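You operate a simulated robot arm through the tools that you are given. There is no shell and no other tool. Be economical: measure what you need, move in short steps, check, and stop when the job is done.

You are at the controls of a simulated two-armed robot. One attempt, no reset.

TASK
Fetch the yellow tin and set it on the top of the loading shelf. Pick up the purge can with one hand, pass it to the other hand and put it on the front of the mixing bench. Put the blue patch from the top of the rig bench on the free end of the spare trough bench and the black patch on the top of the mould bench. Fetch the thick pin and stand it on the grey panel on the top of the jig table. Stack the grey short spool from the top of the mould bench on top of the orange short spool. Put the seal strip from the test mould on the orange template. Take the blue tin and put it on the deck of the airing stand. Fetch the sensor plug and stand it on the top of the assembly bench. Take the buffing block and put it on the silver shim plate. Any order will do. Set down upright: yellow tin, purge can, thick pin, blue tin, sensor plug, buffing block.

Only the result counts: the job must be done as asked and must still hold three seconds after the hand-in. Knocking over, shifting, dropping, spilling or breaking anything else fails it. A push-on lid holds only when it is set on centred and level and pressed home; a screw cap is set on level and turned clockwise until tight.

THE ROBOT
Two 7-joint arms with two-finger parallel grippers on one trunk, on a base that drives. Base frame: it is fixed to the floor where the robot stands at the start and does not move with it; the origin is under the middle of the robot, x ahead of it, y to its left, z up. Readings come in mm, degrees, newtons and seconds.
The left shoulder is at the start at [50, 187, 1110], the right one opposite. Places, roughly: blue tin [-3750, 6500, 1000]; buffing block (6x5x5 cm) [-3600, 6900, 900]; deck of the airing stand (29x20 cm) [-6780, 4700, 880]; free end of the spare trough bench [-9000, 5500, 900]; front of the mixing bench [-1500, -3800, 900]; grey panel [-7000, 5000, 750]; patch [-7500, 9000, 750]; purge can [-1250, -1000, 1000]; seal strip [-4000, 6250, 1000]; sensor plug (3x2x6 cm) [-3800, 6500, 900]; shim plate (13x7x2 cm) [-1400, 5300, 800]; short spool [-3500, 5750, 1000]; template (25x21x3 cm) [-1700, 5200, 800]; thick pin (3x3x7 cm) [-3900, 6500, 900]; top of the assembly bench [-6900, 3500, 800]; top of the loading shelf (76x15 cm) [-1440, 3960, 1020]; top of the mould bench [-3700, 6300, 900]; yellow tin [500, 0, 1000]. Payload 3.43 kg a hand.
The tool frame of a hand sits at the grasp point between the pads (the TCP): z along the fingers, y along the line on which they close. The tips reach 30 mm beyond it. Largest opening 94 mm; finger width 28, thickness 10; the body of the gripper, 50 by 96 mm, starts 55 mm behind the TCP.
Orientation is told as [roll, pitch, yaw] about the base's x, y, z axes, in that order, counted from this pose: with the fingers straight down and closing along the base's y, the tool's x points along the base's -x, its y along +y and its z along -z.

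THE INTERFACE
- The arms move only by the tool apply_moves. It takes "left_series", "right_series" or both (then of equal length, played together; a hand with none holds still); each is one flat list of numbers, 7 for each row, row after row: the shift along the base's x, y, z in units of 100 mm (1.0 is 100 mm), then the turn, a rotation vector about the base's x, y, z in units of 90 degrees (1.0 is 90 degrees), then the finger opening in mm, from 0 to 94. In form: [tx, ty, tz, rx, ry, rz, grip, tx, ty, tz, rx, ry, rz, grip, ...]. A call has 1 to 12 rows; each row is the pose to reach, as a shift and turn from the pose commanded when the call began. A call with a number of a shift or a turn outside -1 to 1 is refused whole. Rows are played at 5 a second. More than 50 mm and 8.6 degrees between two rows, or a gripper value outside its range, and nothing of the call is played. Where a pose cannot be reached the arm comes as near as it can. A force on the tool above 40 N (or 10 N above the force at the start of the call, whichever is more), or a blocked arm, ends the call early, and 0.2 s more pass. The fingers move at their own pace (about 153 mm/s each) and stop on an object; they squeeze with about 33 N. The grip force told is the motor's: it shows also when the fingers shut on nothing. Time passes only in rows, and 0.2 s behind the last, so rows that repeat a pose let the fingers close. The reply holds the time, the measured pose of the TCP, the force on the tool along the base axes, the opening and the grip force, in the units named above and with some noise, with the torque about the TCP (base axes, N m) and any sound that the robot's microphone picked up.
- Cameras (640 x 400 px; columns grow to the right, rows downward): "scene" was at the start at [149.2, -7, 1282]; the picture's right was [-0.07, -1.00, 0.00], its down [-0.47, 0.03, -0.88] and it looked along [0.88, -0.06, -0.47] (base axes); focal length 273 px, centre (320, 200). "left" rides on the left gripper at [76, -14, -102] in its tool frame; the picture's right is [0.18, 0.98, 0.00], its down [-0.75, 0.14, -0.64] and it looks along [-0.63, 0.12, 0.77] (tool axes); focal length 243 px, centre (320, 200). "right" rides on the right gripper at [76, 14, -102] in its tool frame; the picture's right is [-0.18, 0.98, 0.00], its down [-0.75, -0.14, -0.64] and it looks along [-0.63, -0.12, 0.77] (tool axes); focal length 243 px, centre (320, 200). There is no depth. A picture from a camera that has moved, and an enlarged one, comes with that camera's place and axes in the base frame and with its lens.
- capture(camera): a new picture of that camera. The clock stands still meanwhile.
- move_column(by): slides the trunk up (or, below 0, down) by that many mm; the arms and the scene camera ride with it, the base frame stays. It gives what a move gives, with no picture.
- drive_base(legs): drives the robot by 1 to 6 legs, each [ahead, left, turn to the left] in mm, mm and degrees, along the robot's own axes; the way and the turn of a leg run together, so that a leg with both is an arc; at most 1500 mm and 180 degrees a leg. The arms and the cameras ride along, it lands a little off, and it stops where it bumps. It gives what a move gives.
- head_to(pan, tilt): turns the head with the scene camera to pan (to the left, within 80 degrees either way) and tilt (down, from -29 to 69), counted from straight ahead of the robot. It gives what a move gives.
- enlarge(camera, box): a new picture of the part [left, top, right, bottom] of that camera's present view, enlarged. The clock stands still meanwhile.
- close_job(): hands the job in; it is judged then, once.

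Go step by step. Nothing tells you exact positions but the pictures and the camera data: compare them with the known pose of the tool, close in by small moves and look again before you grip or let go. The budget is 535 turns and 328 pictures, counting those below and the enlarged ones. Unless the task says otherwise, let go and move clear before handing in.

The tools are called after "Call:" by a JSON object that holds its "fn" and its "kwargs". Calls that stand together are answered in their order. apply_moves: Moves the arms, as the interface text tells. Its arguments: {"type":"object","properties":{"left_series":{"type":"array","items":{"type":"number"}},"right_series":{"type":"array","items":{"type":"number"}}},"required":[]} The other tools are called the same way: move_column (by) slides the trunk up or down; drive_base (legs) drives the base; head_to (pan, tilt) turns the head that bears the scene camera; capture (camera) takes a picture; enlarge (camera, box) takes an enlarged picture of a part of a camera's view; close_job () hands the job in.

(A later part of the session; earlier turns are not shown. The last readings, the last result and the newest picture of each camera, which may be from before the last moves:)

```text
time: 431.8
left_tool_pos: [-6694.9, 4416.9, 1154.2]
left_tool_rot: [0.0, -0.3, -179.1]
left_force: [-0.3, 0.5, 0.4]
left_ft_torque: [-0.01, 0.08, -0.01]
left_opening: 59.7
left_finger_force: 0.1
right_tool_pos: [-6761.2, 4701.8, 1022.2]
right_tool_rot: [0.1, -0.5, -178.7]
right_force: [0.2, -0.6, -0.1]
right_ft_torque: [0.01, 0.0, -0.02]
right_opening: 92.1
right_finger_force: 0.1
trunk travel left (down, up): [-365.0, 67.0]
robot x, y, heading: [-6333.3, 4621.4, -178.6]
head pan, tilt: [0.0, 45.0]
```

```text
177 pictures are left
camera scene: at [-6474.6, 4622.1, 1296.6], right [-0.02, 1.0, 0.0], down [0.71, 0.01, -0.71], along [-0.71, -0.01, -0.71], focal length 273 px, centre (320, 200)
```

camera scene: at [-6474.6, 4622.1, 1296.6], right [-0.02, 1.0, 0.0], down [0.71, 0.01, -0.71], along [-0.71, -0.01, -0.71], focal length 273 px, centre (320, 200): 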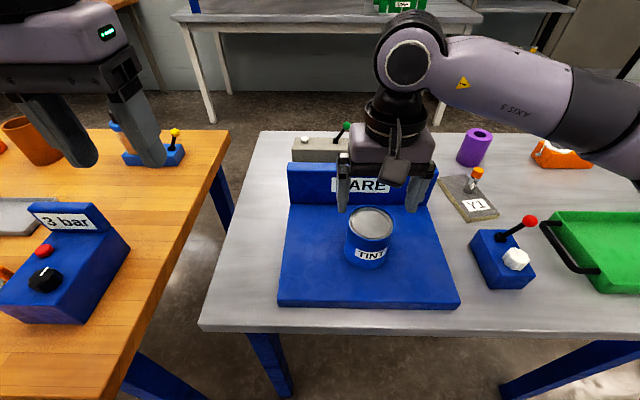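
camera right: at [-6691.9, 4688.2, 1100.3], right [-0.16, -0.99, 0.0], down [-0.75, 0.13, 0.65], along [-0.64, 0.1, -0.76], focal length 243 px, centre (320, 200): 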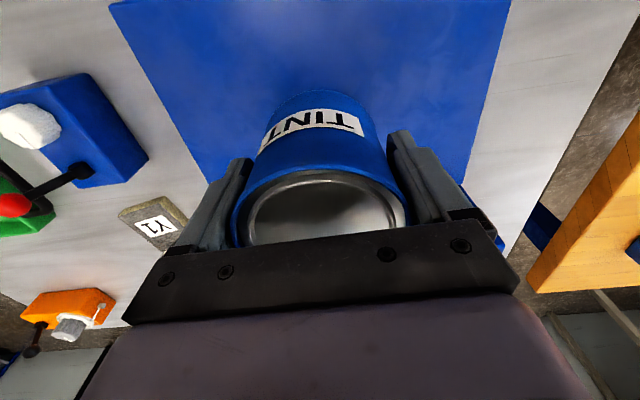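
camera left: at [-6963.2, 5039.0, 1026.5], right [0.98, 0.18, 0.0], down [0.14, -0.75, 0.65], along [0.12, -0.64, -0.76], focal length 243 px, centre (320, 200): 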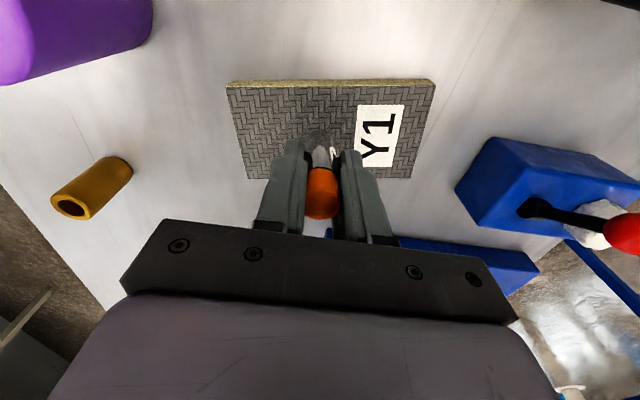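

The blue tin stands on the deck. Next: rig bench patches. I retract and drive back east, then north past the mould bench's west side and west along y≈7700.

Call:
{"fn": "apply_moves", "kwargs": {"right_series": [0, 0, 0.4, 0, 0, 0, 92, 0.3, 0.2, 0.6, 0, 0, 0, 92, 0.6, 0.4, 0.9, 0, 0, 0, 92]}}

Call:
{"fn": "drive_base", "kwargs": {"legs": [[-350, 0, 0], [0, 0, 179], [1350, 30, 0], [0, 0, 90]]}}

Call:
{"fn": "head_to", "kwargs": {"pan": 0, "tilt": 20}}

Call:
{"fn": "capture", "kwargs": {"camera": "scene"}}

```text
time: 432.6
left_tool_pos: [-6694.1, 4417.3, 1154.1]
left_tool_rot: [-0.1, -0.4, -179.3]
left_force: [0.7, -0.4, 1.0]
left_ft_torque: [0.02, 0.0, 0.0]
left_opening: 60.1
left_finger_force: 0.1
right_tool_pos: [-6701.1, 4740.9, 1111.8]
right_tool_rot: [0.1, -0.4, -178.7]
right_force: [0.2, 0.6, 0.2]
right_ft_torque: [-0.02, -0.04, -0.03]
right_opening: 92.1
right_finger_force: 0.1
trunk travel left (down, up): [-365.0, 67.0]
robot x, y, heading: [-6339.2, 4624.3, -179.1]
head pan, tilt: [0.0, 45.0]
```

```text
time: 452.1
left_tool_pos: [-4843.1, 5027.4, 1153.3]
left_tool_rot: [0.0, -0.4, 85.9]
left_force: [0.6, -0.3, 0.9]
left_ft_torque: [0.01, 0.04, -0.02]
left_opening: 59.9
left_finger_force: 0.1
right_tool_pos: [-4519.5, 5010.2, 1111.9]
right_tool_rot: [0.1, -0.3, 86.4]
right_force: [-0.7, 0.2, 0.3]
right_ft_torque: [0.02, -0.02, -0.02]
right_opening: 91.8
right_finger_force: 0.0
trunk travel left (down, up): [-365.0, 67.0]
robot x, y, heading: [-4664.6, 4649.4, 86.2]
head pan, tilt: [0.0, 45.0]
```

```text
time: 452.9
left_tool_pos: [-4842.3, 5029.0, 1154.1]
left_tool_rot: [-0.1, -0.5, 85.9]
left_force: [-0.1, -0.4, 0.0]
left_ft_torque: [0.01, 0.0, -0.04]
left_opening: 59.9
left_finger_force: 0.1
right_tool_pos: [-4520.1, 5009.1, 1111.8]
right_tool_rot: [0.1, -0.2, 86.4]
right_force: [-0.1, 0.0, 0.0]
right_ft_torque: [-0.02, 0.0, 0.01]
right_opening: 92.1
right_finger_force: 0.1
trunk travel left (down, up): [-365.0, 67.0]
robot x, y, heading: [-4667.7, 4654.4, 86.3]
head pan, tilt: [0.0, 20.0]
```

```text
176 pictures are left
camera scene: at [-4655.9, 4803.2, 1335.2], right [1.0, -0.07, 0.0], down [-0.02, -0.34, -0.94], along [0.06, 0.94, -0.34], focal length 273 px, centre (320, 200)
```

scene: 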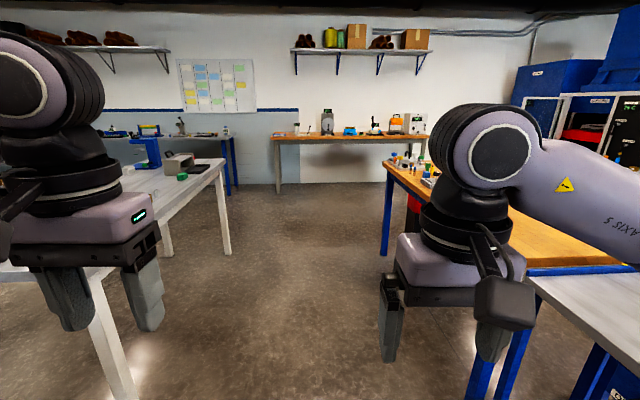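

Call:
{"fn": "drive_base", "kwargs": {"legs": [[0, 0, 3.8], [1500, 0, 0], [1480, 0, 0], [0, 0, 90]]}}

Call:
{"fn": "capture", "kwargs": {"camera": "scene"}}

```text
time: 471.6
left_tool_pos: [-5093.5, 7403.6, 1154.9]
left_tool_rot: [0.0, -0.4, -177.5]
left_force: [0.3, 0.5, -1.1]
left_ft_torque: [0.02, 0.0, -0.03]
left_opening: 60.0
left_finger_force: 0.1
right_tool_pos: [-5112.3, 7724.9, 1112.0]
right_tool_rot: [0.1, -0.3, -177.1]
right_force: [-0.1, -0.7, -0.7]
right_ft_torque: [0.02, -0.01, -0.02]
right_opening: 92.2
right_finger_force: 0.1
trunk travel left (down, up): [-365.0, 67.0]
robot x, y, heading: [-4742.8, 7621.5, -177.2]
head pan, tilt: [0.0, 20.0]
```

```text
175 pictures are left
camera scene: at [-4892.8, 7614.0, 1335.3], right [-0.05, 1.0, 0.0], down [0.34, 0.02, -0.94], along [-0.94, -0.05, -0.34], focal length 273 px, centre (320, 200)
```

scene: 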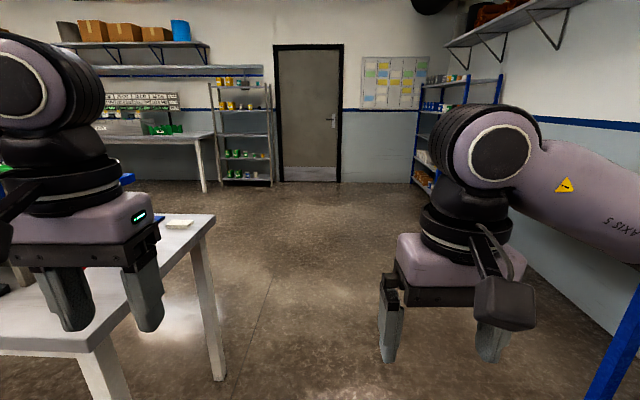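

Call:
{"fn": "drive_base", "kwargs": {"legs": [[1400, -200, -2.8]]}}

Call:
{"fn": "head_to", "kwargs": {"pan": -50, "tilt": 20}}

Call:
{"fn": "capture", "kwargs": {"camera": "scene"}}

```text
time: 478.6
left_tool_pos: [-6518.0, 7616.7, 1152.7]
left_tool_rot: [-0.1, -0.4, 177.9]
left_force: [-0.2, 0.1, -0.1]
left_ft_torque: [0.0, -0.01, 0.0]
left_opening: 60.0
left_finger_force: 0.1
right_tool_pos: [-6509.1, 7938.5, 1111.7]
right_tool_rot: [0.1, -0.3, 178.5]
right_force: [-0.4, 0.0, 0.8]
right_ft_torque: [-0.02, 0.01, 0.01]
right_opening: 92.0
right_finger_force: 0.0
trunk travel left (down, up): [-365.0, 67.0]
robot x, y, heading: [-6149.6, 7806.4, 178.1]
head pan, tilt: [0.0, 20.0]
```

```text
time: 479.8
left_tool_pos: [-6515.7, 7616.0, 1153.5]
left_tool_rot: [0.1, -0.5, 177.9]
left_force: [-0.6, -0.2, -0.3]
left_ft_torque: [-0.01, 0.01, 0.02]
left_opening: 60.0
left_finger_force: 0.0
right_tool_pos: [-6507.2, 7938.5, 1111.7]
right_tool_rot: [0.2, -0.3, 178.4]
right_force: [0.5, -0.7, -1.5]
right_ft_torque: [0.0, -0.05, 0.01]
right_opening: 92.0
right_finger_force: 0.1
trunk travel left (down, up): [-365.0, 67.0]
robot x, y, heading: [-6148.6, 7807.2, 178.3]
head pan, tilt: [-50.0, 20.0]
```

```text
174 pictures are left
camera scene: at [-6263.3, 7879.8, 1335.3], right [0.79, 0.62, 0.0], down [0.21, -0.27, -0.94], along [-0.58, 0.74, -0.34], focal length 273 px, centre (320, 200)
```

scene: 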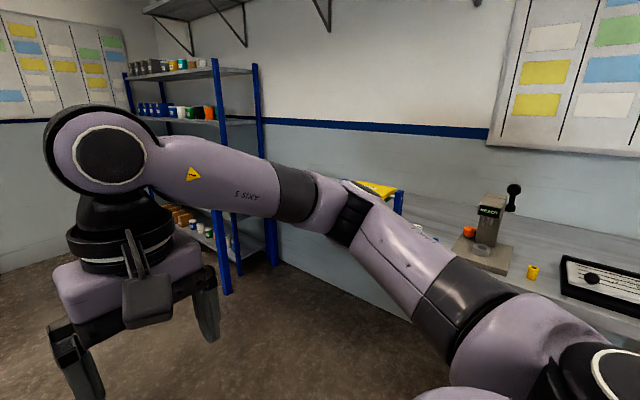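

Call:
{"fn": "drive_base", "kwargs": {"legs": [[250, 0, 0], [0, 0, -88]]}}

Call:
{"fn": "head_to", "kwargs": {"pan": 0, "tilt": 25}}

Call:
{"fn": "capture", "kwargs": {"camera": "scene"}}

```text
time: 485.4
left_tool_pos: [-6595.1, 8175.2, 1154.2]
left_tool_rot: [-0.1, -0.4, 90.0]
left_force: [-0.7, 0.0, 0.4]
left_ft_torque: [0.01, -0.02, -0.05]
left_opening: 60.1
left_finger_force: 0.1
right_tool_pos: [-6271.8, 8178.3, 1111.2]
right_tool_rot: [0.1, -0.3, 90.5]
right_force: [0.3, -0.8, 0.5]
right_ft_torque: [-0.02, 0.02, -0.01]
right_opening: 92.1
right_finger_force: 0.1
trunk travel left (down, up): [-365.0, 67.0]
robot x, y, heading: [-6391.4, 7811.1, 90.3]
head pan, tilt: [-50.0, 20.0]
```

```text
time: 486.5
left_tool_pos: [-6594.1, 8176.0, 1153.8]
left_tool_rot: [0.1, -0.4, 89.9]
left_force: [-0.2, -0.4, -0.2]
left_ft_torque: [-0.02, 0.0, 0.01]
left_opening: 60.1
left_finger_force: 0.1
right_tool_pos: [-6271.7, 8178.5, 1112.0]
right_tool_rot: [0.1, -0.3, 90.5]
right_force: [-0.1, 0.5, -0.1]
right_ft_torque: [-0.01, -0.02, 0.0]
right_opening: 91.9
right_finger_force: 0.1
trunk travel left (down, up): [-365.0, 67.0]
robot x, y, heading: [-6394.7, 7813.6, 90.3]
head pan, tilt: [0.0, 25.0]
```

```text
173 pictures are left
camera scene: at [-6392.6, 7962.3, 1327.2], right [1.0, 0.01, 0.0], down [0.0, -0.42, -0.91], along [0.0, 0.91, -0.42], focal length 273 px, centre (320, 200)
```

scene: 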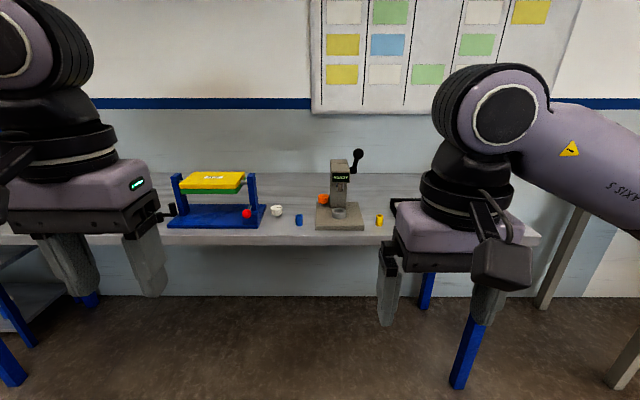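

Call:
{"fn": "enlarge", "kwargs": {"camera": "scene", "box": [150, 130, 410, 260]}}

Call:
{"fn": "head_to", "kwargs": {"pan": 50, "tilt": 20}}

Call:
{"fn": "capture", "kwargs": {"camera": "scene"}}

```text
2.46 times, centred on (280, 195) of scene
camera zoom: at [-6392.6, 7962.3, 1327.2], right [1.0, 0.01, 0.0], down [0.0, -0.42, -0.91], along [0.0, 0.91, -0.42], focal length 671 px, centre (418, 212)
```

zoom: 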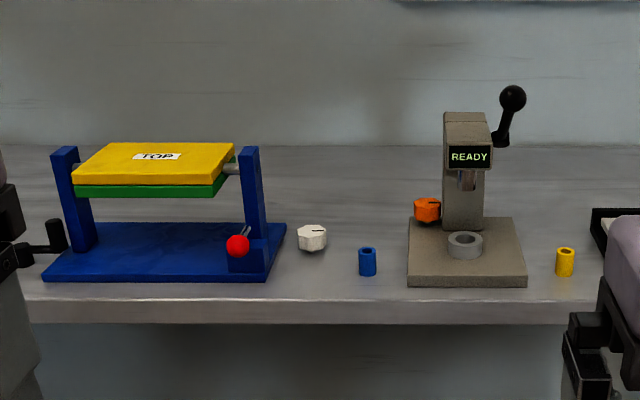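

```text
time: 487.7
left_tool_pos: [-6595.2, 8175.4, 1153.3]
left_tool_rot: [0.1, -0.4, 90.1]
left_force: [-0.2, -0.6, -0.3]
left_ft_torque: [0.02, -0.03, 0.01]
left_opening: 60.3
left_finger_force: 0.1
right_tool_pos: [-6272.6, 8178.8, 1111.3]
right_tool_rot: [0.1, -0.3, 90.5]
right_force: [-0.6, 0.3, -0.1]
right_ft_torque: [-0.02, -0.04, -0.01]
right_opening: 91.8
right_finger_force: 0.1
trunk travel left (down, up): [-365.0, 67.0]
robot x, y, heading: [-6390.0, 7813.6, 90.4]
head pan, tilt: [50.0, 20.0]
```

```text
171 pictures are left
camera scene: at [-6463.8, 7929.7, 1335.3], right [0.64, 0.77, 0.0], down [0.26, -0.22, -0.94], along [-0.72, 0.6, -0.34], focal length 273 px, centre (320, 200)
```

scene: 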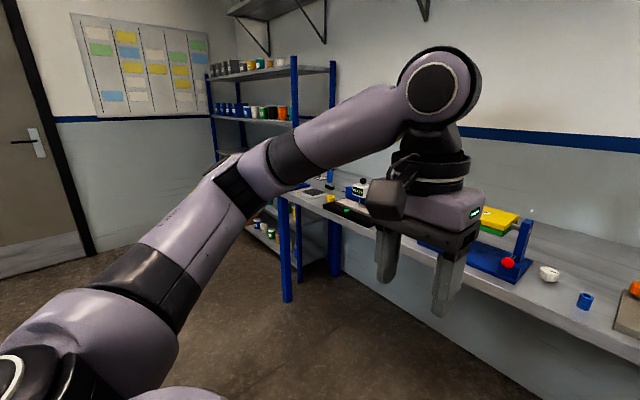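

The bench continues west with more items. I move 650 mm further left (west).

Call:
{"fn": "drive_base", "kwargs": {"legs": [[0, 800, 0]]}}

Call:
{"fn": "head_to", "kwargs": {"pan": 5, "tilt": 28}}

Call:
{"fn": "capture", "kwargs": {"camera": "scene"}}

Call:
{"fn": "enlarge", "kwargs": {"camera": "scene", "box": [190, 130, 420, 280]}}

```text
time: 492.0
left_tool_pos: [-7389.5, 8172.6, 1153.2]
left_tool_rot: [-0.1, -0.4, 89.8]
left_force: [1.0, -0.3, 0.0]
left_ft_torque: [0.01, -0.03, -0.02]
left_opening: 60.2
left_finger_force: 0.0
right_tool_pos: [-7066.3, 8174.6, 1111.6]
right_tool_rot: [0.1, -0.3, 90.3]
right_force: [0.0, -0.2, -0.6]
right_ft_torque: [0.01, 0.01, -0.01]
right_opening: 91.9
right_finger_force: 0.0
trunk travel left (down, up): [-365.0, 67.0]
robot x, y, heading: [-7193.3, 7810.8, 90.1]
head pan, tilt: [50.0, 20.0]
```

```text
time: 493.1
left_tool_pos: [-7389.7, 8172.6, 1153.0]
left_tool_rot: [0.0, -0.4, 89.8]
left_force: [0.5, 0.1, 0.2]
left_ft_torque: [-0.03, -0.02, -0.05]
left_opening: 60.0
left_finger_force: 0.1
right_tool_pos: [-7065.9, 8174.8, 1111.2]
right_tool_rot: [0.1, -0.2, 90.4]
right_force: [-0.8, 0.2, -1.4]
right_ft_torque: [0.05, 0.02, -0.03]
right_opening: 91.8
right_finger_force: 0.0
trunk travel left (down, up): [-365.0, 67.0]
robot x, y, heading: [-7188.8, 7808.5, 90.1]
head pan, tilt: [5.0, 28.0]
```

```text
170 pictures are left
camera scene: at [-7196.4, 7957.7, 1322.4], right [1.0, 0.09, 0.0], down [0.04, -0.47, -0.88], along [-0.08, 0.88, -0.47], focal length 273 px, centre (320, 200)
```

scene: 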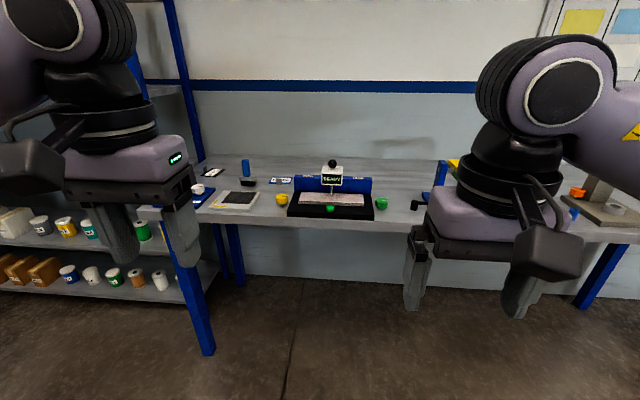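

```text
2.67 times, centred on (305, 205) of scene
camera zoom: at [-7196.4, 7957.7, 1322.4], right [1.0, 0.09, 0.0], down [0.04, -0.47, -0.88], along [-0.08, 0.88, -0.47], focal length 727 px, centre (360, 187)
```

zoom: 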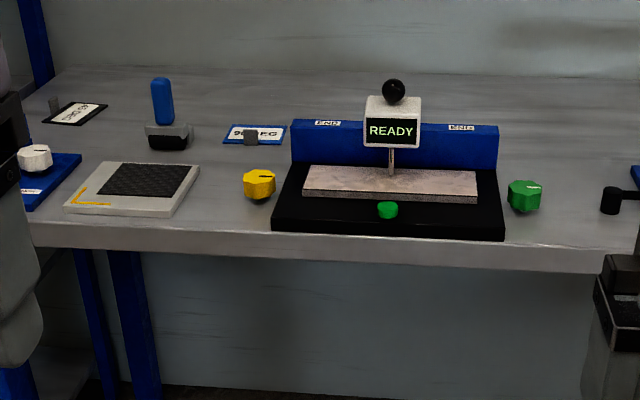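

Found: blue patch ("90 DEG") ≈[-7460, 9002] and black patch ("45 DEG") ≈[-7790, 9070], each with a small grey tab. I approach.

Call:
{"fn": "drive_base", "kwargs": {"legs": [[0, 330, 0], [500, 0, 0]]}}

Call:
{"fn": "head_to", "kwargs": {"pan": 5, "tilt": 38}}

Call:
{"fn": "capture", "kwargs": {"camera": "scene"}}

Call:
{"fn": "enlarge", "kwargs": {"camera": "scene", "box": [200, 90, 440, 250]}}

```text
time: 497.9
left_tool_pos: [-7706.6, 8687.3, 1153.4]
left_tool_rot: [0.0, -0.4, 88.7]
left_force: [0.0, 0.0, 0.6]
left_ft_torque: [-0.01, 0.01, 0.0]
left_opening: 59.8
left_finger_force: 0.1
right_tool_pos: [-7385.8, 8683.4, 1112.4]
right_tool_rot: [0.0, -0.2, 89.2]
right_force: [-0.3, 0.3, -0.2]
right_ft_torque: [0.01, -0.04, 0.01]
right_opening: 92.2
right_finger_force: 0.0
trunk travel left (down, up): [-365.0, 67.0]
robot x, y, heading: [-7512.7, 8323.2, 88.8]
head pan, tilt: [5.0, 28.0]
```

```text
time: 498.6
left_tool_pos: [-7708.7, 8688.1, 1154.5]
left_tool_rot: [0.0, -0.6, 88.6]
left_force: [-0.5, -0.9, 0.7]
left_ft_torque: [0.01, -0.01, 0.0]
left_opening: 59.9
left_finger_force: 0.0
right_tool_pos: [-7384.9, 8683.1, 1111.4]
right_tool_rot: [0.1, -0.2, 89.2]
right_force: [0.4, -1.1, 0.3]
right_ft_torque: [0.0, 0.03, -0.02]
right_opening: 91.9
right_finger_force: 0.0
trunk travel left (down, up): [-365.0, 67.0]
robot x, y, heading: [-7514.2, 8320.3, 89.1]
head pan, tilt: [5.0, 38.0]
```

```text
168 pictures are left
camera scene: at [-7518.5, 8463.6, 1306.9], right [1.0, 0.07, 0.0], down [0.04, -0.61, -0.79], along [-0.05, 0.79, -0.62], focal length 273 px, centre (320, 200)
```

scene: 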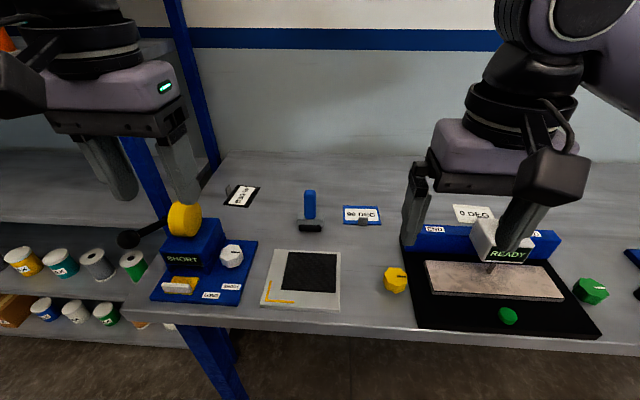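

```text
2.50 times, centred on (320, 170) of scene
camera zoom: at [-7518.5, 8463.6, 1306.9], right [1.0, 0.07, 0.0], down [0.04, -0.61, -0.79], along [-0.05, 0.79, -0.62], focal length 682 px, centre (320, 275)
```

zoom: 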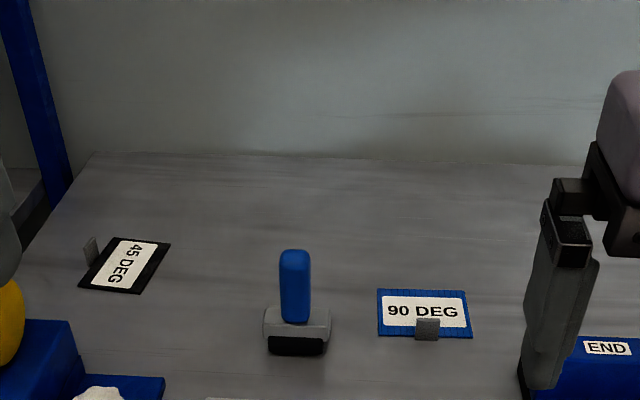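

The patches are small cards with a grey grip tab. I drive a little closer and bring the right hand above the blue one.

Call:
{"fn": "drive_base", "kwargs": {"legs": [[92, 0, 1]]}}

Call:
{"fn": "apply_moves", "kwargs": {"right_series": [-0.2, 0.35, 0, 0, 0, 0, 60, -0.4, 0.7, 0, 0, 0, 0, 60, -0.5, 1.0, 0, 0, 0, 0, 60]}}

Call:
{"fn": "capture", "kwargs": {"camera": "right"}}

```text
time: 499.7
left_tool_pos: [-7713.9, 8772.4, 1153.4]
left_tool_rot: [-0.1, -0.4, 89.8]
left_force: [-0.1, 0.3, -0.2]
left_ft_torque: [-0.03, 0.02, -0.01]
left_opening: 60.2
left_finger_force: 0.0
right_tool_pos: [-7391.0, 8773.0, 1112.4]
right_tool_rot: [0.1, -0.2, 90.4]
right_force: [-0.2, 0.4, -0.9]
right_ft_torque: [-0.03, -0.01, 0.0]
right_opening: 92.0
right_finger_force: 0.1
trunk travel left (down, up): [-365.0, 67.0]
robot x, y, heading: [-7513.4, 8408.6, 90.2]
head pan, tilt: [5.0, 38.0]
```

```text
time: 500.5
left_tool_pos: [-7714.8, 8769.7, 1153.4]
left_tool_rot: [0.1, -0.4, 89.9]
left_force: [0.5, -0.8, -0.2]
left_ft_torque: [0.02, 0.04, 0.02]
left_opening: 59.9
left_finger_force: 0.1
right_tool_pos: [-7441.3, 8875.6, 1109.0]
right_tool_rot: [0.0, -0.3, 90.3]
right_force: [0.5, 0.1, 1.0]
right_ft_torque: [0.0, -0.02, 0.0]
right_opening: 60.2
right_finger_force: 0.0
trunk travel left (down, up): [-365.0, 67.0]
robot x, y, heading: [-7516.7, 8403.7, 90.1]
head pan, tilt: [5.0, 38.0]
```

```text
166 pictures are left
camera right: at [-7455.5, 8797.6, 1209.7], right [-0.98, 0.18, 0.0], down [0.14, 0.75, 0.65], along [0.11, 0.64, -0.76], focal length 243 px, centre (320, 200)
```

right: 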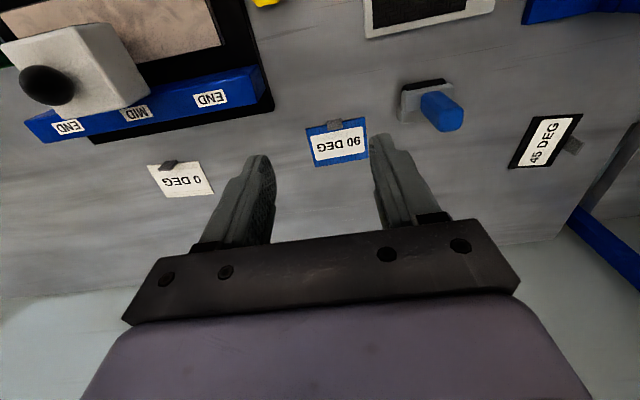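

Call:
{"fn": "enlarge", "kwargs": {"camera": "right", "box": [280, 90, 400, 190]}}

Call:
{"fn": "enlarge", "kwargs": {"camera": "right", "box": [490, 90, 610, 190]}}

```text
4.00 times, centred on (340, 140) of right
camera zoom: at [-7455.5, 8797.6, 1209.7], right [-0.98, 0.18, 0.0], down [0.14, 0.75, 0.65], along [0.11, 0.64, -0.76], focal length 970 px, centre (240, 440)
```

zoom: 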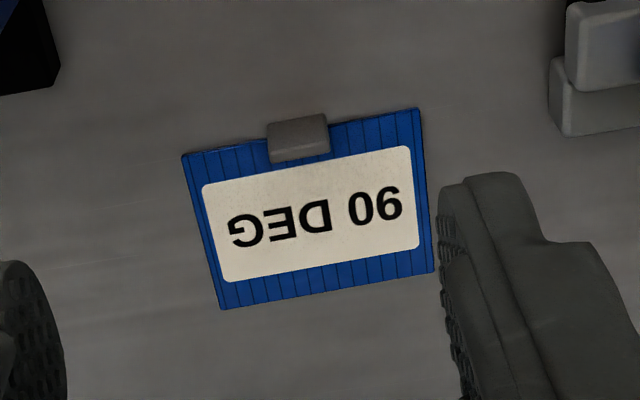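

```text
4.00 times, centred on (550, 140) of right
camera zoom: at [-7455.5, 8797.6, 1209.7], right [-0.98, 0.18, 0.0], down [0.14, 0.75, 0.65], along [0.11, 0.64, -0.76], focal length 970 px, centre (-600, 440)
```

zoom: 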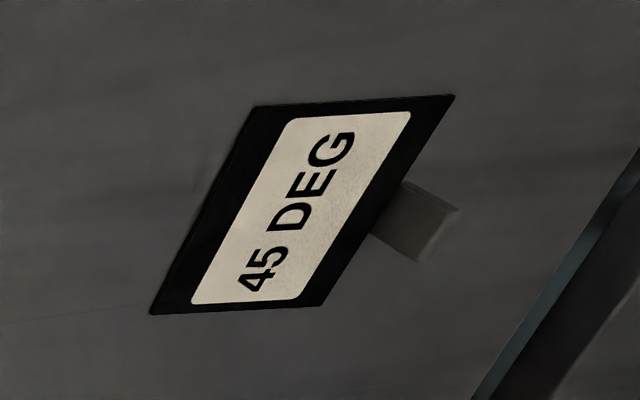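

The tab is a ~23 mm wide upright block at ≈[-7451, 8944]. I grip it across x. Approach above.

Call:
{"fn": "apply_moves", "kwargs": {"right_series": [-0.05, 0.35, -0.2, 0, 0, 0, 50, -0.1, 0.68, -0.5, 0, 0, 0, 50, -0.1, 0.68, -0.9, 0, 0, 0, 50]}}

Call:
{"fn": "apply_moves", "kwargs": {"right_series": [0, 0, -0.4, 0, 0, 0, 50, 0, 0, -0.6, 0, 0, 0, 50]}}

Call:
{"fn": "capture", "kwargs": {"camera": "right"}}

Call:
{"fn": "enlarge", "kwargs": {"camera": "scene", "box": [280, 90, 440, 210]}}

```text
time: 501.3
left_tool_pos: [-7714.6, 8771.4, 1153.9]
left_tool_rot: [0.1, -0.5, 89.8]
left_force: [-0.5, 0.5, -0.3]
left_ft_torque: [0.01, -0.02, -0.03]
left_opening: 60.2
left_finger_force: 0.1
right_tool_pos: [-7450.8, 8941.6, 1020.0]
right_tool_rot: [0.1, -0.4, 90.3]
right_force: [0.3, -0.5, 0.3]
right_ft_torque: [-0.05, 0.02, 0.01]
right_opening: 49.9
right_finger_force: 0.2
trunk travel left (down, up): [-365.0, 67.0]
robot x, y, heading: [-7512.3, 8403.4, 90.1]
head pan, tilt: [5.0, 38.0]
```

```text
time: 501.9
left_tool_pos: [-7714.1, 8769.9, 1153.1]
left_tool_rot: [0.1, -0.5, 89.8]
left_force: [0.1, 0.8, 0.2]
left_ft_torque: [-0.01, -0.01, -0.05]
left_opening: 60.1
left_finger_force: 0.0
right_tool_pos: [-7451.3, 8940.3, 960.8]
right_tool_rot: [0.1, -0.5, 90.2]
right_force: [0.0, 0.1, 0.1]
right_ft_torque: [0.02, -0.01, 0.03]
right_opening: 50.0
right_finger_force: 0.1
trunk travel left (down, up): [-365.0, 67.0]
robot x, y, heading: [-7516.4, 8409.9, 90.0]
head pan, tilt: [5.0, 38.0]
```

```text
163 pictures are left
camera right: at [-7465.2, 8863.4, 1062.3], right [-0.98, 0.18, 0.0], down [0.14, 0.75, 0.65], along [0.11, 0.64, -0.76], focal length 243 px, centre (320, 200)
```

right: 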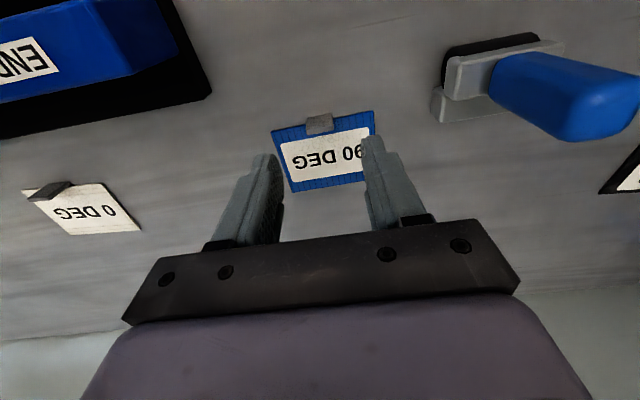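

```text
3.33 times, centred on (360, 150) of scene
camera zoom: at [-7520.7, 8551.0, 1306.9], right [1.0, 0.09, 0.0], down [0.06, -0.61, -0.79], along [-0.07, 0.78, -0.62], focal length 909 px, centre (187, 367)
```

zoom: 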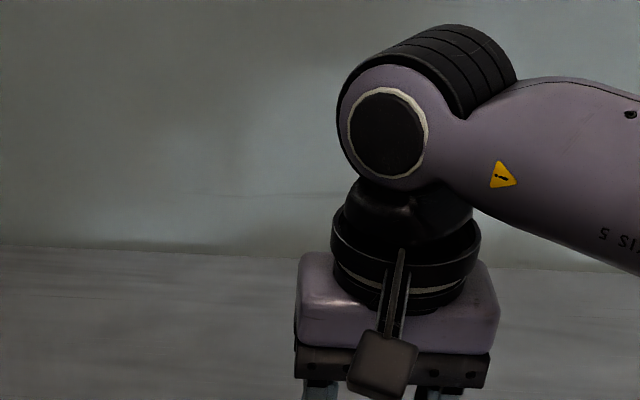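

Aligned over the tab. Descend to near the card, then grip.

Call:
{"fn": "apply_moves", "kwargs": {"right_series": [-0.01, 0.02, -0.3, 0, 0, 0, 50, -0.01, 0.02, -0.56, 0, 0, 0, 50]}}

Call:
{"fn": "apply_moves", "kwargs": {"right_series": [0, 0, -0.04, 0, 0, 0, 50, 0, 0, -0.08, 0, 0, 0, 50]}}

Call:
{"fn": "enlarge", "kwargs": {"camera": "right", "box": [220, 60, 420, 240]}}

```text
time: 502.5
left_tool_pos: [-7714.1, 8770.7, 1152.9]
left_tool_rot: [0.1, -0.5, 89.9]
left_force: [0.0, -0.2, -0.9]
left_ft_torque: [-0.01, 0.01, -0.01]
left_opening: 60.1
left_finger_force: 0.0
right_tool_pos: [-7453.1, 8943.9, 905.0]
right_tool_rot: [0.1, -0.4, 90.2]
right_force: [0.5, 0.8, -0.5]
right_ft_torque: [0.01, 0.0, -0.02]
right_opening: 50.1
right_finger_force: 0.1
trunk travel left (down, up): [-365.0, 67.0]
robot x, y, heading: [-7507.5, 8403.1, 90.2]
head pan, tilt: [5.0, 38.0]
```

```text
time: 503.1
left_tool_pos: [-7714.8, 8770.7, 1153.4]
left_tool_rot: [0.0, -0.5, 89.8]
left_force: [-0.6, -0.2, 0.8]
left_ft_torque: [0.02, 0.01, -0.01]
left_opening: 60.0
left_finger_force: 0.1
right_tool_pos: [-7453.5, 8943.3, 896.7]
right_tool_rot: [0.1, -0.3, 90.3]
right_force: [-1.4, -0.5, 0.2]
right_ft_torque: [-0.01, -0.05, 0.0]
right_opening: 49.9
right_finger_force: 0.0
trunk travel left (down, up): [-365.0, 67.0]
robot x, y, heading: [-7509.4, 8408.1, 89.9]
head pan, tilt: [5.0, 38.0]
```

```text
2.22 times, centred on (320, 150) of right
camera zoom: at [-7467.2, 8865.5, 998.3], right [-0.98, 0.18, 0.0], down [0.14, 0.75, 0.65], along [0.11, 0.64, -0.76], focal length 539 px, centre (320, 311)
```

zoom: 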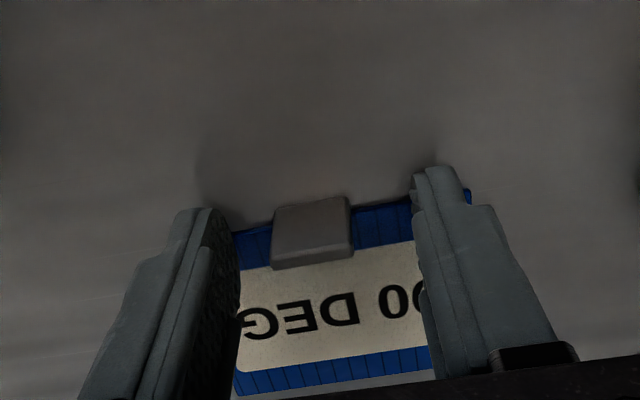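

Call:
{"fn": "apply_moves", "kwargs": {"right_series": [0, 0, -0.04, 0, 0, 0, 50, 0, 0, -0.07, 0, 0, 0, 50]}}

```text
time: 503.7
left_tool_pos: [-7713.5, 8769.7, 1154.9]
left_tool_rot: [0.0, -0.5, 89.8]
left_force: [0.4, -0.5, -0.2]
left_ft_torque: [0.01, -0.02, -0.01]
left_opening: 60.2
left_finger_force: 0.0
right_tool_pos: [-7453.5, 8944.1, 892.1]
right_tool_rot: [0.2, -0.4, 90.3]
right_force: [3.1, -1.6, 9.8]
right_ft_torque: [0.02, -0.08, -0.03]
right_opening: 49.7
right_finger_force: 0.0
trunk travel left (down, up): [-365.0, 67.0]
robot x, y, heading: [-7512.8, 8406.3, 90.0]
head pan, tilt: [5.0, 38.0]
```

Touching the card (tips z≈862). Ease up 4 mm, close and lift.

Call:
{"fn": "apply_moves", "kwargs": {"right_series": [0, 0, 0.05, 0, 0, 0, 50, 0, 0, 0.05, 0, 0, 0, 0, 0, 0, 0.05, 0, 0, 0, 0, 0, 0, 0.05, 0, 0, 0, 0, 0, 0, 0.1, 0, 0, 0, 0, 0, 0, 0.2, 0, 0, 0, 0, 0, 0, 0.5, 0, 0, 0, 0, 0, 0, 0.9, 0, 0, 0, 0]}}

Call:
{"fn": "capture", "kwargs": {"camera": "right"}}

```text
time: 505.5
left_tool_pos: [-7714.9, 8770.0, 1153.0]
left_tool_rot: [0.0, -0.4, 89.7]
left_force: [0.5, -0.2, -0.4]
left_ft_torque: [0.01, 0.0, 0.01]
left_opening: 59.8
left_finger_force: 0.0
right_tool_pos: [-7452.7, 8942.3, 980.0]
right_tool_rot: [0.2, -0.4, 90.3]
right_force: [0.4, 0.6, -0.1]
right_ft_torque: [0.0, -0.01, 0.03]
right_opening: 19.5
right_finger_force: 33.1
trunk travel left (down, up): [-365.0, 67.0]
robot x, y, heading: [-7514.9, 8406.4, 90.2]
head pan, tilt: [5.0, 38.0]
```

```text
160 pictures are left
camera right: at [-7466.3, 8865.5, 1081.2], right [-0.98, 0.18, 0.0], down [0.14, 0.75, 0.65], along [0.11, 0.64, -0.76], focal length 243 px, centre (320, 200)
```

right: 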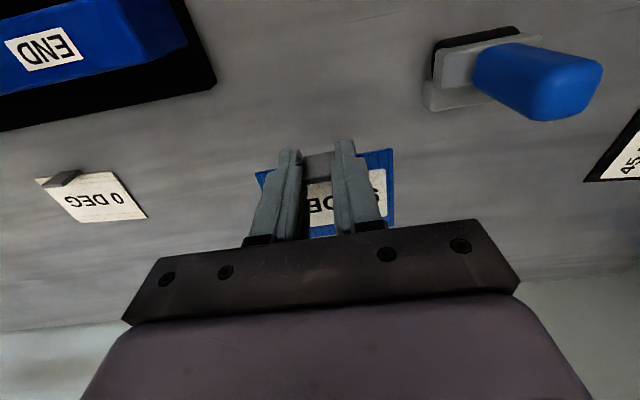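

Blue patch in hand. I retract the right arm, then shift west 120 mm and slightly ahead for the black one (tab ≈[-7806, 9043]).

Call:
{"fn": "apply_moves", "kwargs": {"right_series": [0, -0.3, 0.3, 0, 0, 0, 0, 0.2, -0.6, 0.6, 0, 0, 0, 0, 0.4, -0.9, 0.9, 0, 0, 0, 0, 0.5, -1.0, 1.0, 0, 0, 0, 0]}}

Call:
{"fn": "head_to", "kwargs": {"pan": 45, "tilt": 35}}

Call:
{"fn": "capture", "kwargs": {"camera": "scene"}}

```text
time: 506.5
left_tool_pos: [-7714.4, 8770.9, 1154.0]
left_tool_rot: [0.1, -0.5, 89.8]
left_force: [-0.2, 0.6, -0.4]
left_ft_torque: [0.0, 0.0, -0.04]
left_opening: 59.9
left_finger_force: 0.1
right_tool_pos: [-7403.8, 8842.0, 1081.8]
right_tool_rot: [0.1, -0.4, 90.4]
right_force: [-0.2, -0.3, 0.3]
right_ft_torque: [-0.02, -0.01, -0.02]
right_opening: 19.6
right_finger_force: 33.3
trunk travel left (down, up): [-365.0, 67.0]
robot x, y, heading: [-7511.7, 8407.5, 90.1]
head pan, tilt: [5.0, 38.0]
```

```text
time: 507.6
left_tool_pos: [-7713.9, 8770.2, 1154.6]
left_tool_rot: [0.0, -0.5, 89.8]
left_force: [-0.4, -0.2, -0.3]
left_ft_torque: [0.0, 0.0, -0.04]
left_opening: 59.8
left_finger_force: 0.1
right_tool_pos: [-7403.0, 8843.0, 1081.5]
right_tool_rot: [0.2, -0.3, 90.3]
right_force: [-1.0, 1.0, 0.3]
right_ft_torque: [-0.03, 0.0, 0.05]
right_opening: 19.7
right_finger_force: 33.5
trunk travel left (down, up): [-365.0, 67.0]
robot x, y, heading: [-7510.4, 8407.0, 90.3]
head pan, tilt: [45.0, 35.0]
```

```text
159 pictures are left
camera scene: at [-7575.3, 8527.1, 1311.4], right [0.71, 0.71, 0.0], down [0.41, -0.41, -0.82], along [-0.58, 0.58, -0.57], focal length 273 px, centre (320, 200)
```

scene: 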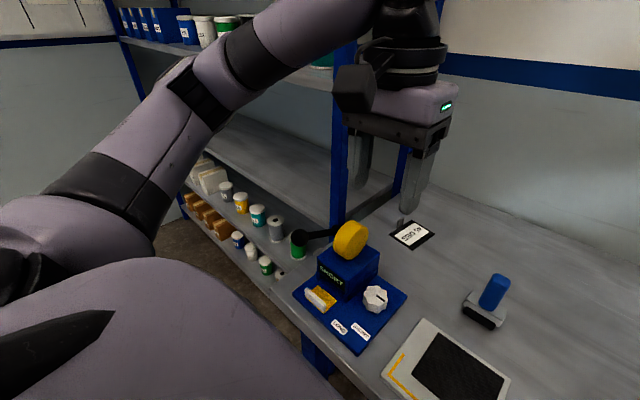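

The rack post (≈[-7870, 8873]) would foul the left forearm at the black patch. Better: the right arm (elbow to the east) takes the black one, so I put the blue patch back down and re-pick it with the left hand.

Call:
{"fn": "apply_moves", "kwargs": {"right_series": [-0.2, 0.4, -0.1, 0, 0, 0, 0, -0.4, 0.8, -0.3, 0, 0, 0, 0, -0.5, 1.0, -0.7, 0, 0, 0, 0, -0.5, 1.0, -1.0, 0, 0, 0, 0]}}

Call:
{"fn": "apply_moves", "kwargs": {"right_series": [0, 0, -0.4, 0, 0, 0, 0, 0, 0, -0.75, 0, 0, 0, 0, 0, 0, -0.84, 0, 0, 0, 0]}}

```text
time: 508.6
left_tool_pos: [-7713.6, 8770.7, 1152.8]
left_tool_rot: [0.1, -0.6, 89.8]
left_force: [-0.1, 0.4, 0.2]
left_ft_torque: [-0.02, 0.01, 0.01]
left_opening: 60.4
left_finger_force: 0.0
right_tool_pos: [-7455.5, 8942.7, 980.1]
right_tool_rot: [0.1, -0.4, 90.3]
right_force: [-0.1, -0.1, -0.3]
right_ft_torque: [-0.03, 0.01, 0.01]
right_opening: 19.3
right_finger_force: 32.6
trunk travel left (down, up): [-365.0, 67.0]
robot x, y, heading: [-7514.0, 8404.5, 90.0]
head pan, tilt: [45.0, 35.0]
```

```text
time: 509.4
left_tool_pos: [-7714.7, 8770.2, 1154.0]
left_tool_rot: [0.0, -0.5, 89.8]
left_force: [0.3, 0.0, 1.4]
left_ft_torque: [0.01, 0.0, -0.02]
left_opening: 60.0
left_finger_force: 0.1
right_tool_pos: [-7454.6, 8942.2, 895.6]
right_tool_rot: [0.1, -0.3, 90.3]
right_force: [0.4, -0.2, -0.2]
right_ft_torque: [-0.03, 0.0, -0.01]
right_opening: 19.6
right_finger_force: 33.2
trunk travel left (down, up): [-365.0, 67.0]
robot x, y, heading: [-7512.0, 8405.6, 90.0]
head pan, tilt: [45.0, 35.0]
```

Call:
{"fn": "apply_moves", "kwargs": {"right_series": [0, 0, -0.02, 0, 0, 0, 0, 0, 0, -0.03, 0, 0, 0, 0, 0, 0, -0.03, 0, 0, 0, 50, 0, 0, -0.03, 0, 0, 0, 50, 0, 0, 0.3, 0, 0, 0, 50, 0, 0, 0.7, 0, 0, 0, 50, 0, 0, 1.0, 0, 0, 0, 50]}}

Call:
{"fn": "apply_moves", "kwargs": {"right_series": [0.2, -0.3, 0.2, 0, 0, 0, 50, 0.4, -0.6, 0.4, 0, 0, 0, 50, 0.6, -0.9, 0.6, 0, 0, 0, 50]}}

Call:
{"fn": "drive_base", "kwargs": {"legs": [[0, -160, 0]]}}

Call:
{"fn": "apply_moves", "kwargs": {"left_series": [0.2, 0.4, -0.1, 0, 0, 0, 50, 0.4, 0.8, -0.2, 0, 0, 0, 50, 0.7, 1.0, -0.4, 0, 0, 0, 50, 0.9, 1.0, -0.8, 0, 0, 0, 50]}}

Call:
{"fn": "head_to", "kwargs": {"pan": 0, "tilt": 40}}

Call:
{"fn": "capture", "kwargs": {"camera": "scene"}}

Call:
{"fn": "capture", "kwargs": {"camera": "left"}}

```text
time: 511.0
left_tool_pos: [-7714.6, 8770.0, 1153.2]
left_tool_rot: [-0.1, -0.5, 89.9]
left_force: [1.0, 0.5, -0.7]
left_ft_torque: [-0.04, 0.0, 0.02]
left_opening: 60.2
left_finger_force: 0.0
right_tool_pos: [-7452.6, 8941.9, 996.3]
right_tool_rot: [0.2, -0.4, 90.3]
right_force: [0.2, 0.0, -2.1]
right_ft_torque: [0.02, 0.01, -0.03]
right_opening: 50.2
right_finger_force: 0.1
trunk travel left (down, up): [-365.0, 67.0]
robot x, y, heading: [-7515.5, 8405.5, 90.1]
head pan, tilt: [45.0, 35.0]
```

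```text
time: 511.8
left_tool_pos: [-7712.9, 8770.5, 1153.4]
left_tool_rot: [0.2, -0.5, 89.7]
left_force: [0.2, 0.1, 0.3]
left_ft_torque: [-0.01, -0.04, -0.02]
left_opening: 60.0
left_finger_force: 0.0
right_tool_pos: [-7391.9, 8852.5, 1055.8]
right_tool_rot: [0.0, -0.4, 90.3]
right_force: [0.1, -0.7, -0.2]
right_ft_torque: [0.04, 0.0, -0.01]
right_opening: 50.0
right_finger_force: 0.0
trunk travel left (down, up): [-365.0, 67.0]
robot x, y, heading: [-7510.0, 8406.3, 90.2]
head pan, tilt: [45.0, 35.0]
```

```text
time: 513.2
left_tool_pos: [-7554.4, 8772.2, 1154.1]
left_tool_rot: [0.1, -0.5, 89.8]
left_force: [0.3, -0.3, -0.3]
left_ft_torque: [0.0, 0.01, -0.02]
left_opening: 60.1
left_finger_force: 0.0
right_tool_pos: [-7234.3, 8853.4, 1055.8]
right_tool_rot: [0.3, -0.2, 90.3]
right_force: [-0.2, 0.8, 0.2]
right_ft_torque: [-0.02, 0.06, 0.03]
right_opening: 50.0
right_finger_force: 0.2
trunk travel left (down, up): [-365.0, 67.0]
robot x, y, heading: [-7357.7, 8407.0, 90.1]
head pan, tilt: [45.0, 35.0]
```

```text
time: 514.2
left_tool_pos: [-7463.6, 8871.0, 1077.1]
left_tool_rot: [0.0, -0.5, 89.8]
left_force: [0.2, -0.3, -0.4]
left_ft_torque: [-0.02, 0.0, 0.0]
left_opening: 50.2
left_finger_force: 0.0
right_tool_pos: [-7234.0, 8852.8, 1054.4]
right_tool_rot: [0.0, -0.4, 90.2]
right_force: [-0.4, 0.3, 0.4]
right_ft_torque: [0.0, 0.0, -0.01]
right_opening: 50.1
right_finger_force: 0.1
trunk travel left (down, up): [-365.0, 67.0]
robot x, y, heading: [-7353.9, 8407.6, 90.1]
head pan, tilt: [45.0, 35.0]
```

```text
time: 515.3
left_tool_pos: [-7463.8, 8870.5, 1077.3]
left_tool_rot: [0.0, -0.4, 89.9]
left_force: [0.5, -0.2, -0.7]
left_ft_torque: [-0.02, 0.0, 0.02]
left_opening: 50.1
left_finger_force: 0.0
right_tool_pos: [-7234.6, 8853.9, 1056.3]
right_tool_rot: [0.1, -0.3, 90.2]
right_force: [0.5, -0.2, -0.8]
right_ft_torque: [-0.04, 0.03, -0.02]
right_opening: 50.0
right_finger_force: 0.1
trunk travel left (down, up): [-365.0, 67.0]
robot x, y, heading: [-7351.6, 8408.6, 89.9]
head pan, tilt: [0.0, 40.0]
```

```text
158 pictures are left
camera scene: at [-7354.1, 8550.3, 1303.9], right [1.0, 0.0, 0.0], down [0.0, -0.64, -0.77], along [0.0, 0.77, -0.64], focal length 273 px, centre (320, 200)
```

scene: 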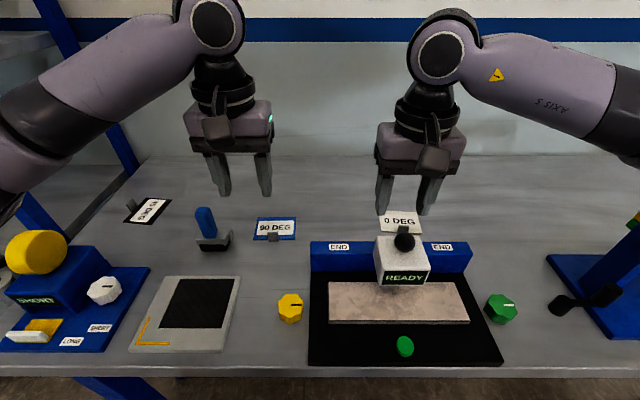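

```text
157 pictures are left
camera left: at [-7449.9, 8793.6, 1179.2], right [-0.98, -0.18, 0.0], down [-0.14, 0.75, 0.65], along [-0.12, 0.64, -0.76], focal length 243 px, centre (320, 200)
```

left: 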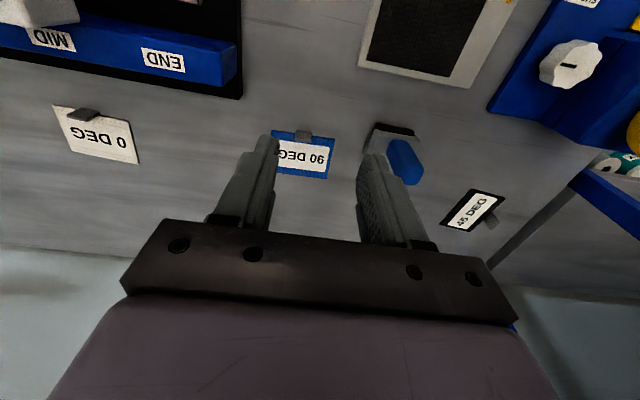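

Blue tab at ≈[-7455, 8943]. The left hand goes for it.

Call:
{"fn": "apply_moves", "kwargs": {"left_series": [0.05, 0.4, -0.2, 0, 0, 0, 50, 0.09, 0.725, -0.4, 0, 0, 0, 50, 0.09, 0.725, -0.8, 0, 0, 0, 50, 0.09, 0.725, -1.0, 0, 0, 0, 50]}}

Call:
{"fn": "capture", "kwargs": {"camera": "left"}}

```text
time: 516.3
left_tool_pos: [-7455.0, 8941.6, 975.7]
left_tool_rot: [0.0, -0.4, 89.8]
left_force: [-0.6, -0.6, -0.5]
left_ft_torque: [-0.01, -0.01, -0.03]
left_opening: 50.0
left_finger_force: 0.1
right_tool_pos: [-7234.2, 8854.4, 1055.3]
right_tool_rot: [0.1, -0.3, 90.3]
right_force: [0.0, 0.2, -0.3]
right_ft_torque: [-0.01, -0.01, 0.0]
right_opening: 50.0
right_finger_force: 0.1
trunk travel left (down, up): [-365.0, 67.0]
robot x, y, heading: [-7351.0, 8405.4, 90.2]
head pan, tilt: [0.0, 40.0]
```

```text
156 pictures are left
camera left: at [-7441.1, 8865.2, 1077.2], right [-0.98, -0.18, 0.0], down [-0.14, 0.75, 0.65], along [-0.12, 0.64, -0.76], focal length 243 px, centre (320, 200)
```

left: 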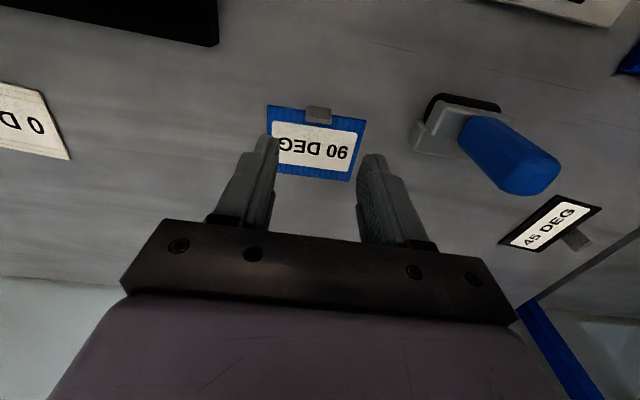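

Call:
{"fn": "apply_moves", "kwargs": {"left_series": [0, 0, -0.4, 0, 0, 0, 50, 0, 0, -0.7, 0, 0, 0, 50, 0, 0, -0.79, 0, 0, 0, 50, 0, 0, -0.79, 0, 0, 0, 0, 0, 0, -0.79, 0, 0, 0, 0, 0, 0, -0.79, 0, 0, 0, 0, 0, 0, -0.7, 0, 0, 0, 0, 0, 0, -0.5, 0, 0, 0, 0, 0, 0, -0.2, 0, 0, 0, 0, 0, 0, 0.2, 0, 0, 0, 0]}}

Call:
{"fn": "capture", "kwargs": {"camera": "left"}}

```text
time: 518.5
left_tool_pos: [-7457.7, 8944.4, 997.1]
left_tool_rot: [0.0, -0.4, 89.8]
left_force: [-0.5, -1.3, -0.7]
left_ft_torque: [-0.04, 0.03, 0.01]
left_opening: 19.5
left_finger_force: 32.8
right_tool_pos: [-7233.0, 8852.2, 1056.9]
right_tool_rot: [0.0, -0.4, 90.3]
right_force: [0.6, -0.5, -0.9]
right_ft_torque: [-0.02, 0.01, -0.03]
right_opening: 50.1
right_finger_force: 0.0
trunk travel left (down, up): [-365.0, 67.0]
robot x, y, heading: [-7349.5, 8405.3, 89.8]
head pan, tilt: [0.0, 40.0]
```

```text
155 pictures are left
camera left: at [-7443.5, 8868.8, 1099.1], right [-0.98, -0.18, 0.0], down [-0.14, 0.75, 0.65], along [-0.12, 0.64, -0.76], focal length 243 px, centre (320, 200)
```

left: 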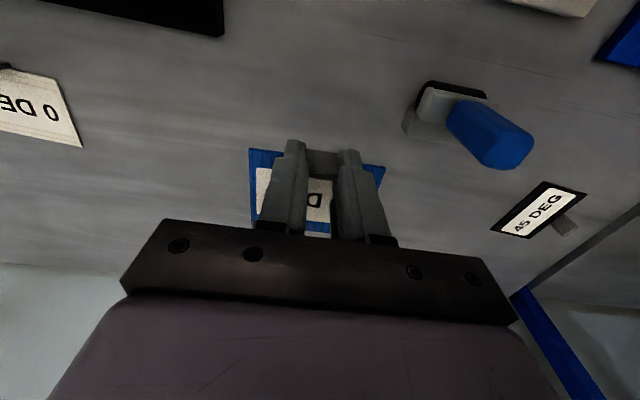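

Blue patch is in the left hand. I tuck both arms, then move west in front of the rack end so the right hand can reach the black patch.

Call:
{"fn": "apply_moves", "kwargs": {"left_series": [0, -0.35, 0.2, 0, 0, 0, 0, 0, -0.7, 0.5, 0, 0, 0, 0, -0.2, -1.0, 0.8, 0, 0, 0, 0, -0.5, -1.0, 1.0, 0, 0, 0, 0], "right_series": [0, -0.2, 0.3, 0, 0, 0, 50, 0, -0.4, 0.6, 0, 0, 0, 50, 0, -0.6, 0.9, 0, 0, 0, 50, 0, -0.6, 1.0, 0, 0, 0, 50]}}

Call:
{"fn": "apply_moves", "kwargs": {"left_series": [-0.2, -0.3, 0.2, 0, 0, 0, 0, -0.3, -0.7, 0.3, 0, 0, 0, 0, -0.4, -1.0, 0.5, 0, 0, 0, 0]}}

Call:
{"fn": "drive_base", "kwargs": {"legs": [[-150, 0, 0], [0, 580, 0]]}}

Call:
{"fn": "head_to", "kwargs": {"pan": 0, "tilt": 30}}

Call:
{"fn": "capture", "kwargs": {"camera": "scene"}}

```text
time: 519.5
left_tool_pos: [-7506.3, 8843.9, 1094.7]
left_tool_rot: [0.0, -0.4, 89.7]
left_force: [-0.6, 0.3, -0.1]
left_ft_torque: [0.01, -0.02, -0.01]
left_opening: 19.5
left_finger_force: 33.1
right_tool_pos: [-7233.9, 8793.3, 1156.8]
right_tool_rot: [0.1, -0.2, 90.3]
right_force: [-0.9, 0.6, 0.2]
right_ft_torque: [0.03, 0.01, 0.03]
right_opening: 49.8
right_finger_force: 0.0
trunk travel left (down, up): [-365.0, 67.0]
robot x, y, heading: [-7350.6, 8407.9, 90.1]
head pan, tilt: [0.0, 40.0]
```

```text
time: 520.3
left_tool_pos: [-7548.7, 8742.8, 1142.4]
left_tool_rot: [0.1, -0.5, 89.8]
left_force: [0.7, -0.4, 0.0]
left_ft_torque: [0.0, 0.0, 0.02]
left_opening: 19.8
left_finger_force: 33.2
right_tool_pos: [-7234.6, 8792.3, 1155.3]
right_tool_rot: [0.1, -0.4, 90.3]
right_force: [0.8, 0.6, 0.1]
right_ft_torque: [0.05, -0.01, -0.03]
right_opening: 50.0
right_finger_force: 0.0
trunk travel left (down, up): [-365.0, 67.0]
robot x, y, heading: [-7353.4, 8406.7, 90.0]
head pan, tilt: [0.0, 40.0]
```

```text
time: 524.6
left_tool_pos: [-8130.2, 8589.2, 1143.9]
left_tool_rot: [-0.1, -0.5, 90.0]
left_force: [-0.1, -0.1, 0.4]
left_ft_torque: [0.03, -0.02, 0.0]
left_opening: 19.7
left_finger_force: 32.9
right_tool_pos: [-7815.9, 8639.2, 1155.9]
right_tool_rot: [0.1, -0.4, 90.5]
right_force: [-0.3, 0.9, -0.2]
right_ft_torque: [0.0, -0.03, -0.01]
right_opening: 50.0
right_finger_force: 0.0
trunk travel left (down, up): [-365.0, 67.0]
robot x, y, heading: [-7930.6, 8252.9, 90.2]
head pan, tilt: [0.0, 40.0]
```

```text
time: 525.3
left_tool_pos: [-8130.6, 8587.7, 1142.6]
left_tool_rot: [0.0, -0.5, 90.0]
left_force: [-0.4, -0.2, -0.2]
left_ft_torque: [0.0, -0.02, 0.0]
left_opening: 19.5
left_finger_force: 32.4
right_tool_pos: [-7815.6, 8638.7, 1156.0]
right_tool_rot: [0.0, -0.3, 90.4]
right_force: [-0.1, -0.2, -0.4]
right_ft_torque: [-0.01, 0.0, 0.01]
right_opening: 50.2
right_finger_force: 0.1
trunk travel left (down, up): [-365.0, 67.0]
robot x, y, heading: [-7934.1, 8251.4, 90.3]
head pan, tilt: [0.0, 30.0]
```

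```text
154 pictures are left
camera scene: at [-7935.2, 8401.6, 1319.2], right [1.0, 0.01, 0.0], down [0.0, -0.5, -0.87], along [0.0, 0.87, -0.5], focal length 273 px, centre (320, 200)
```

scene: 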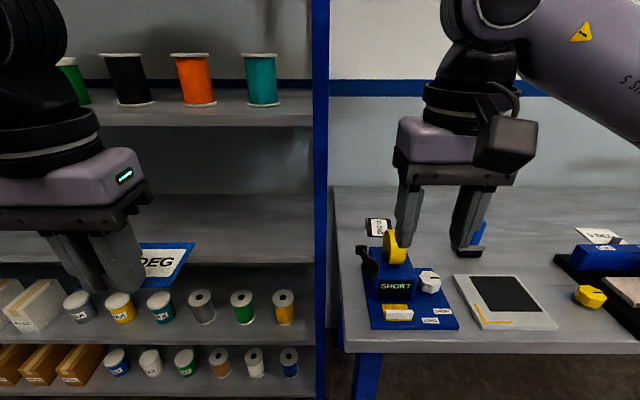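

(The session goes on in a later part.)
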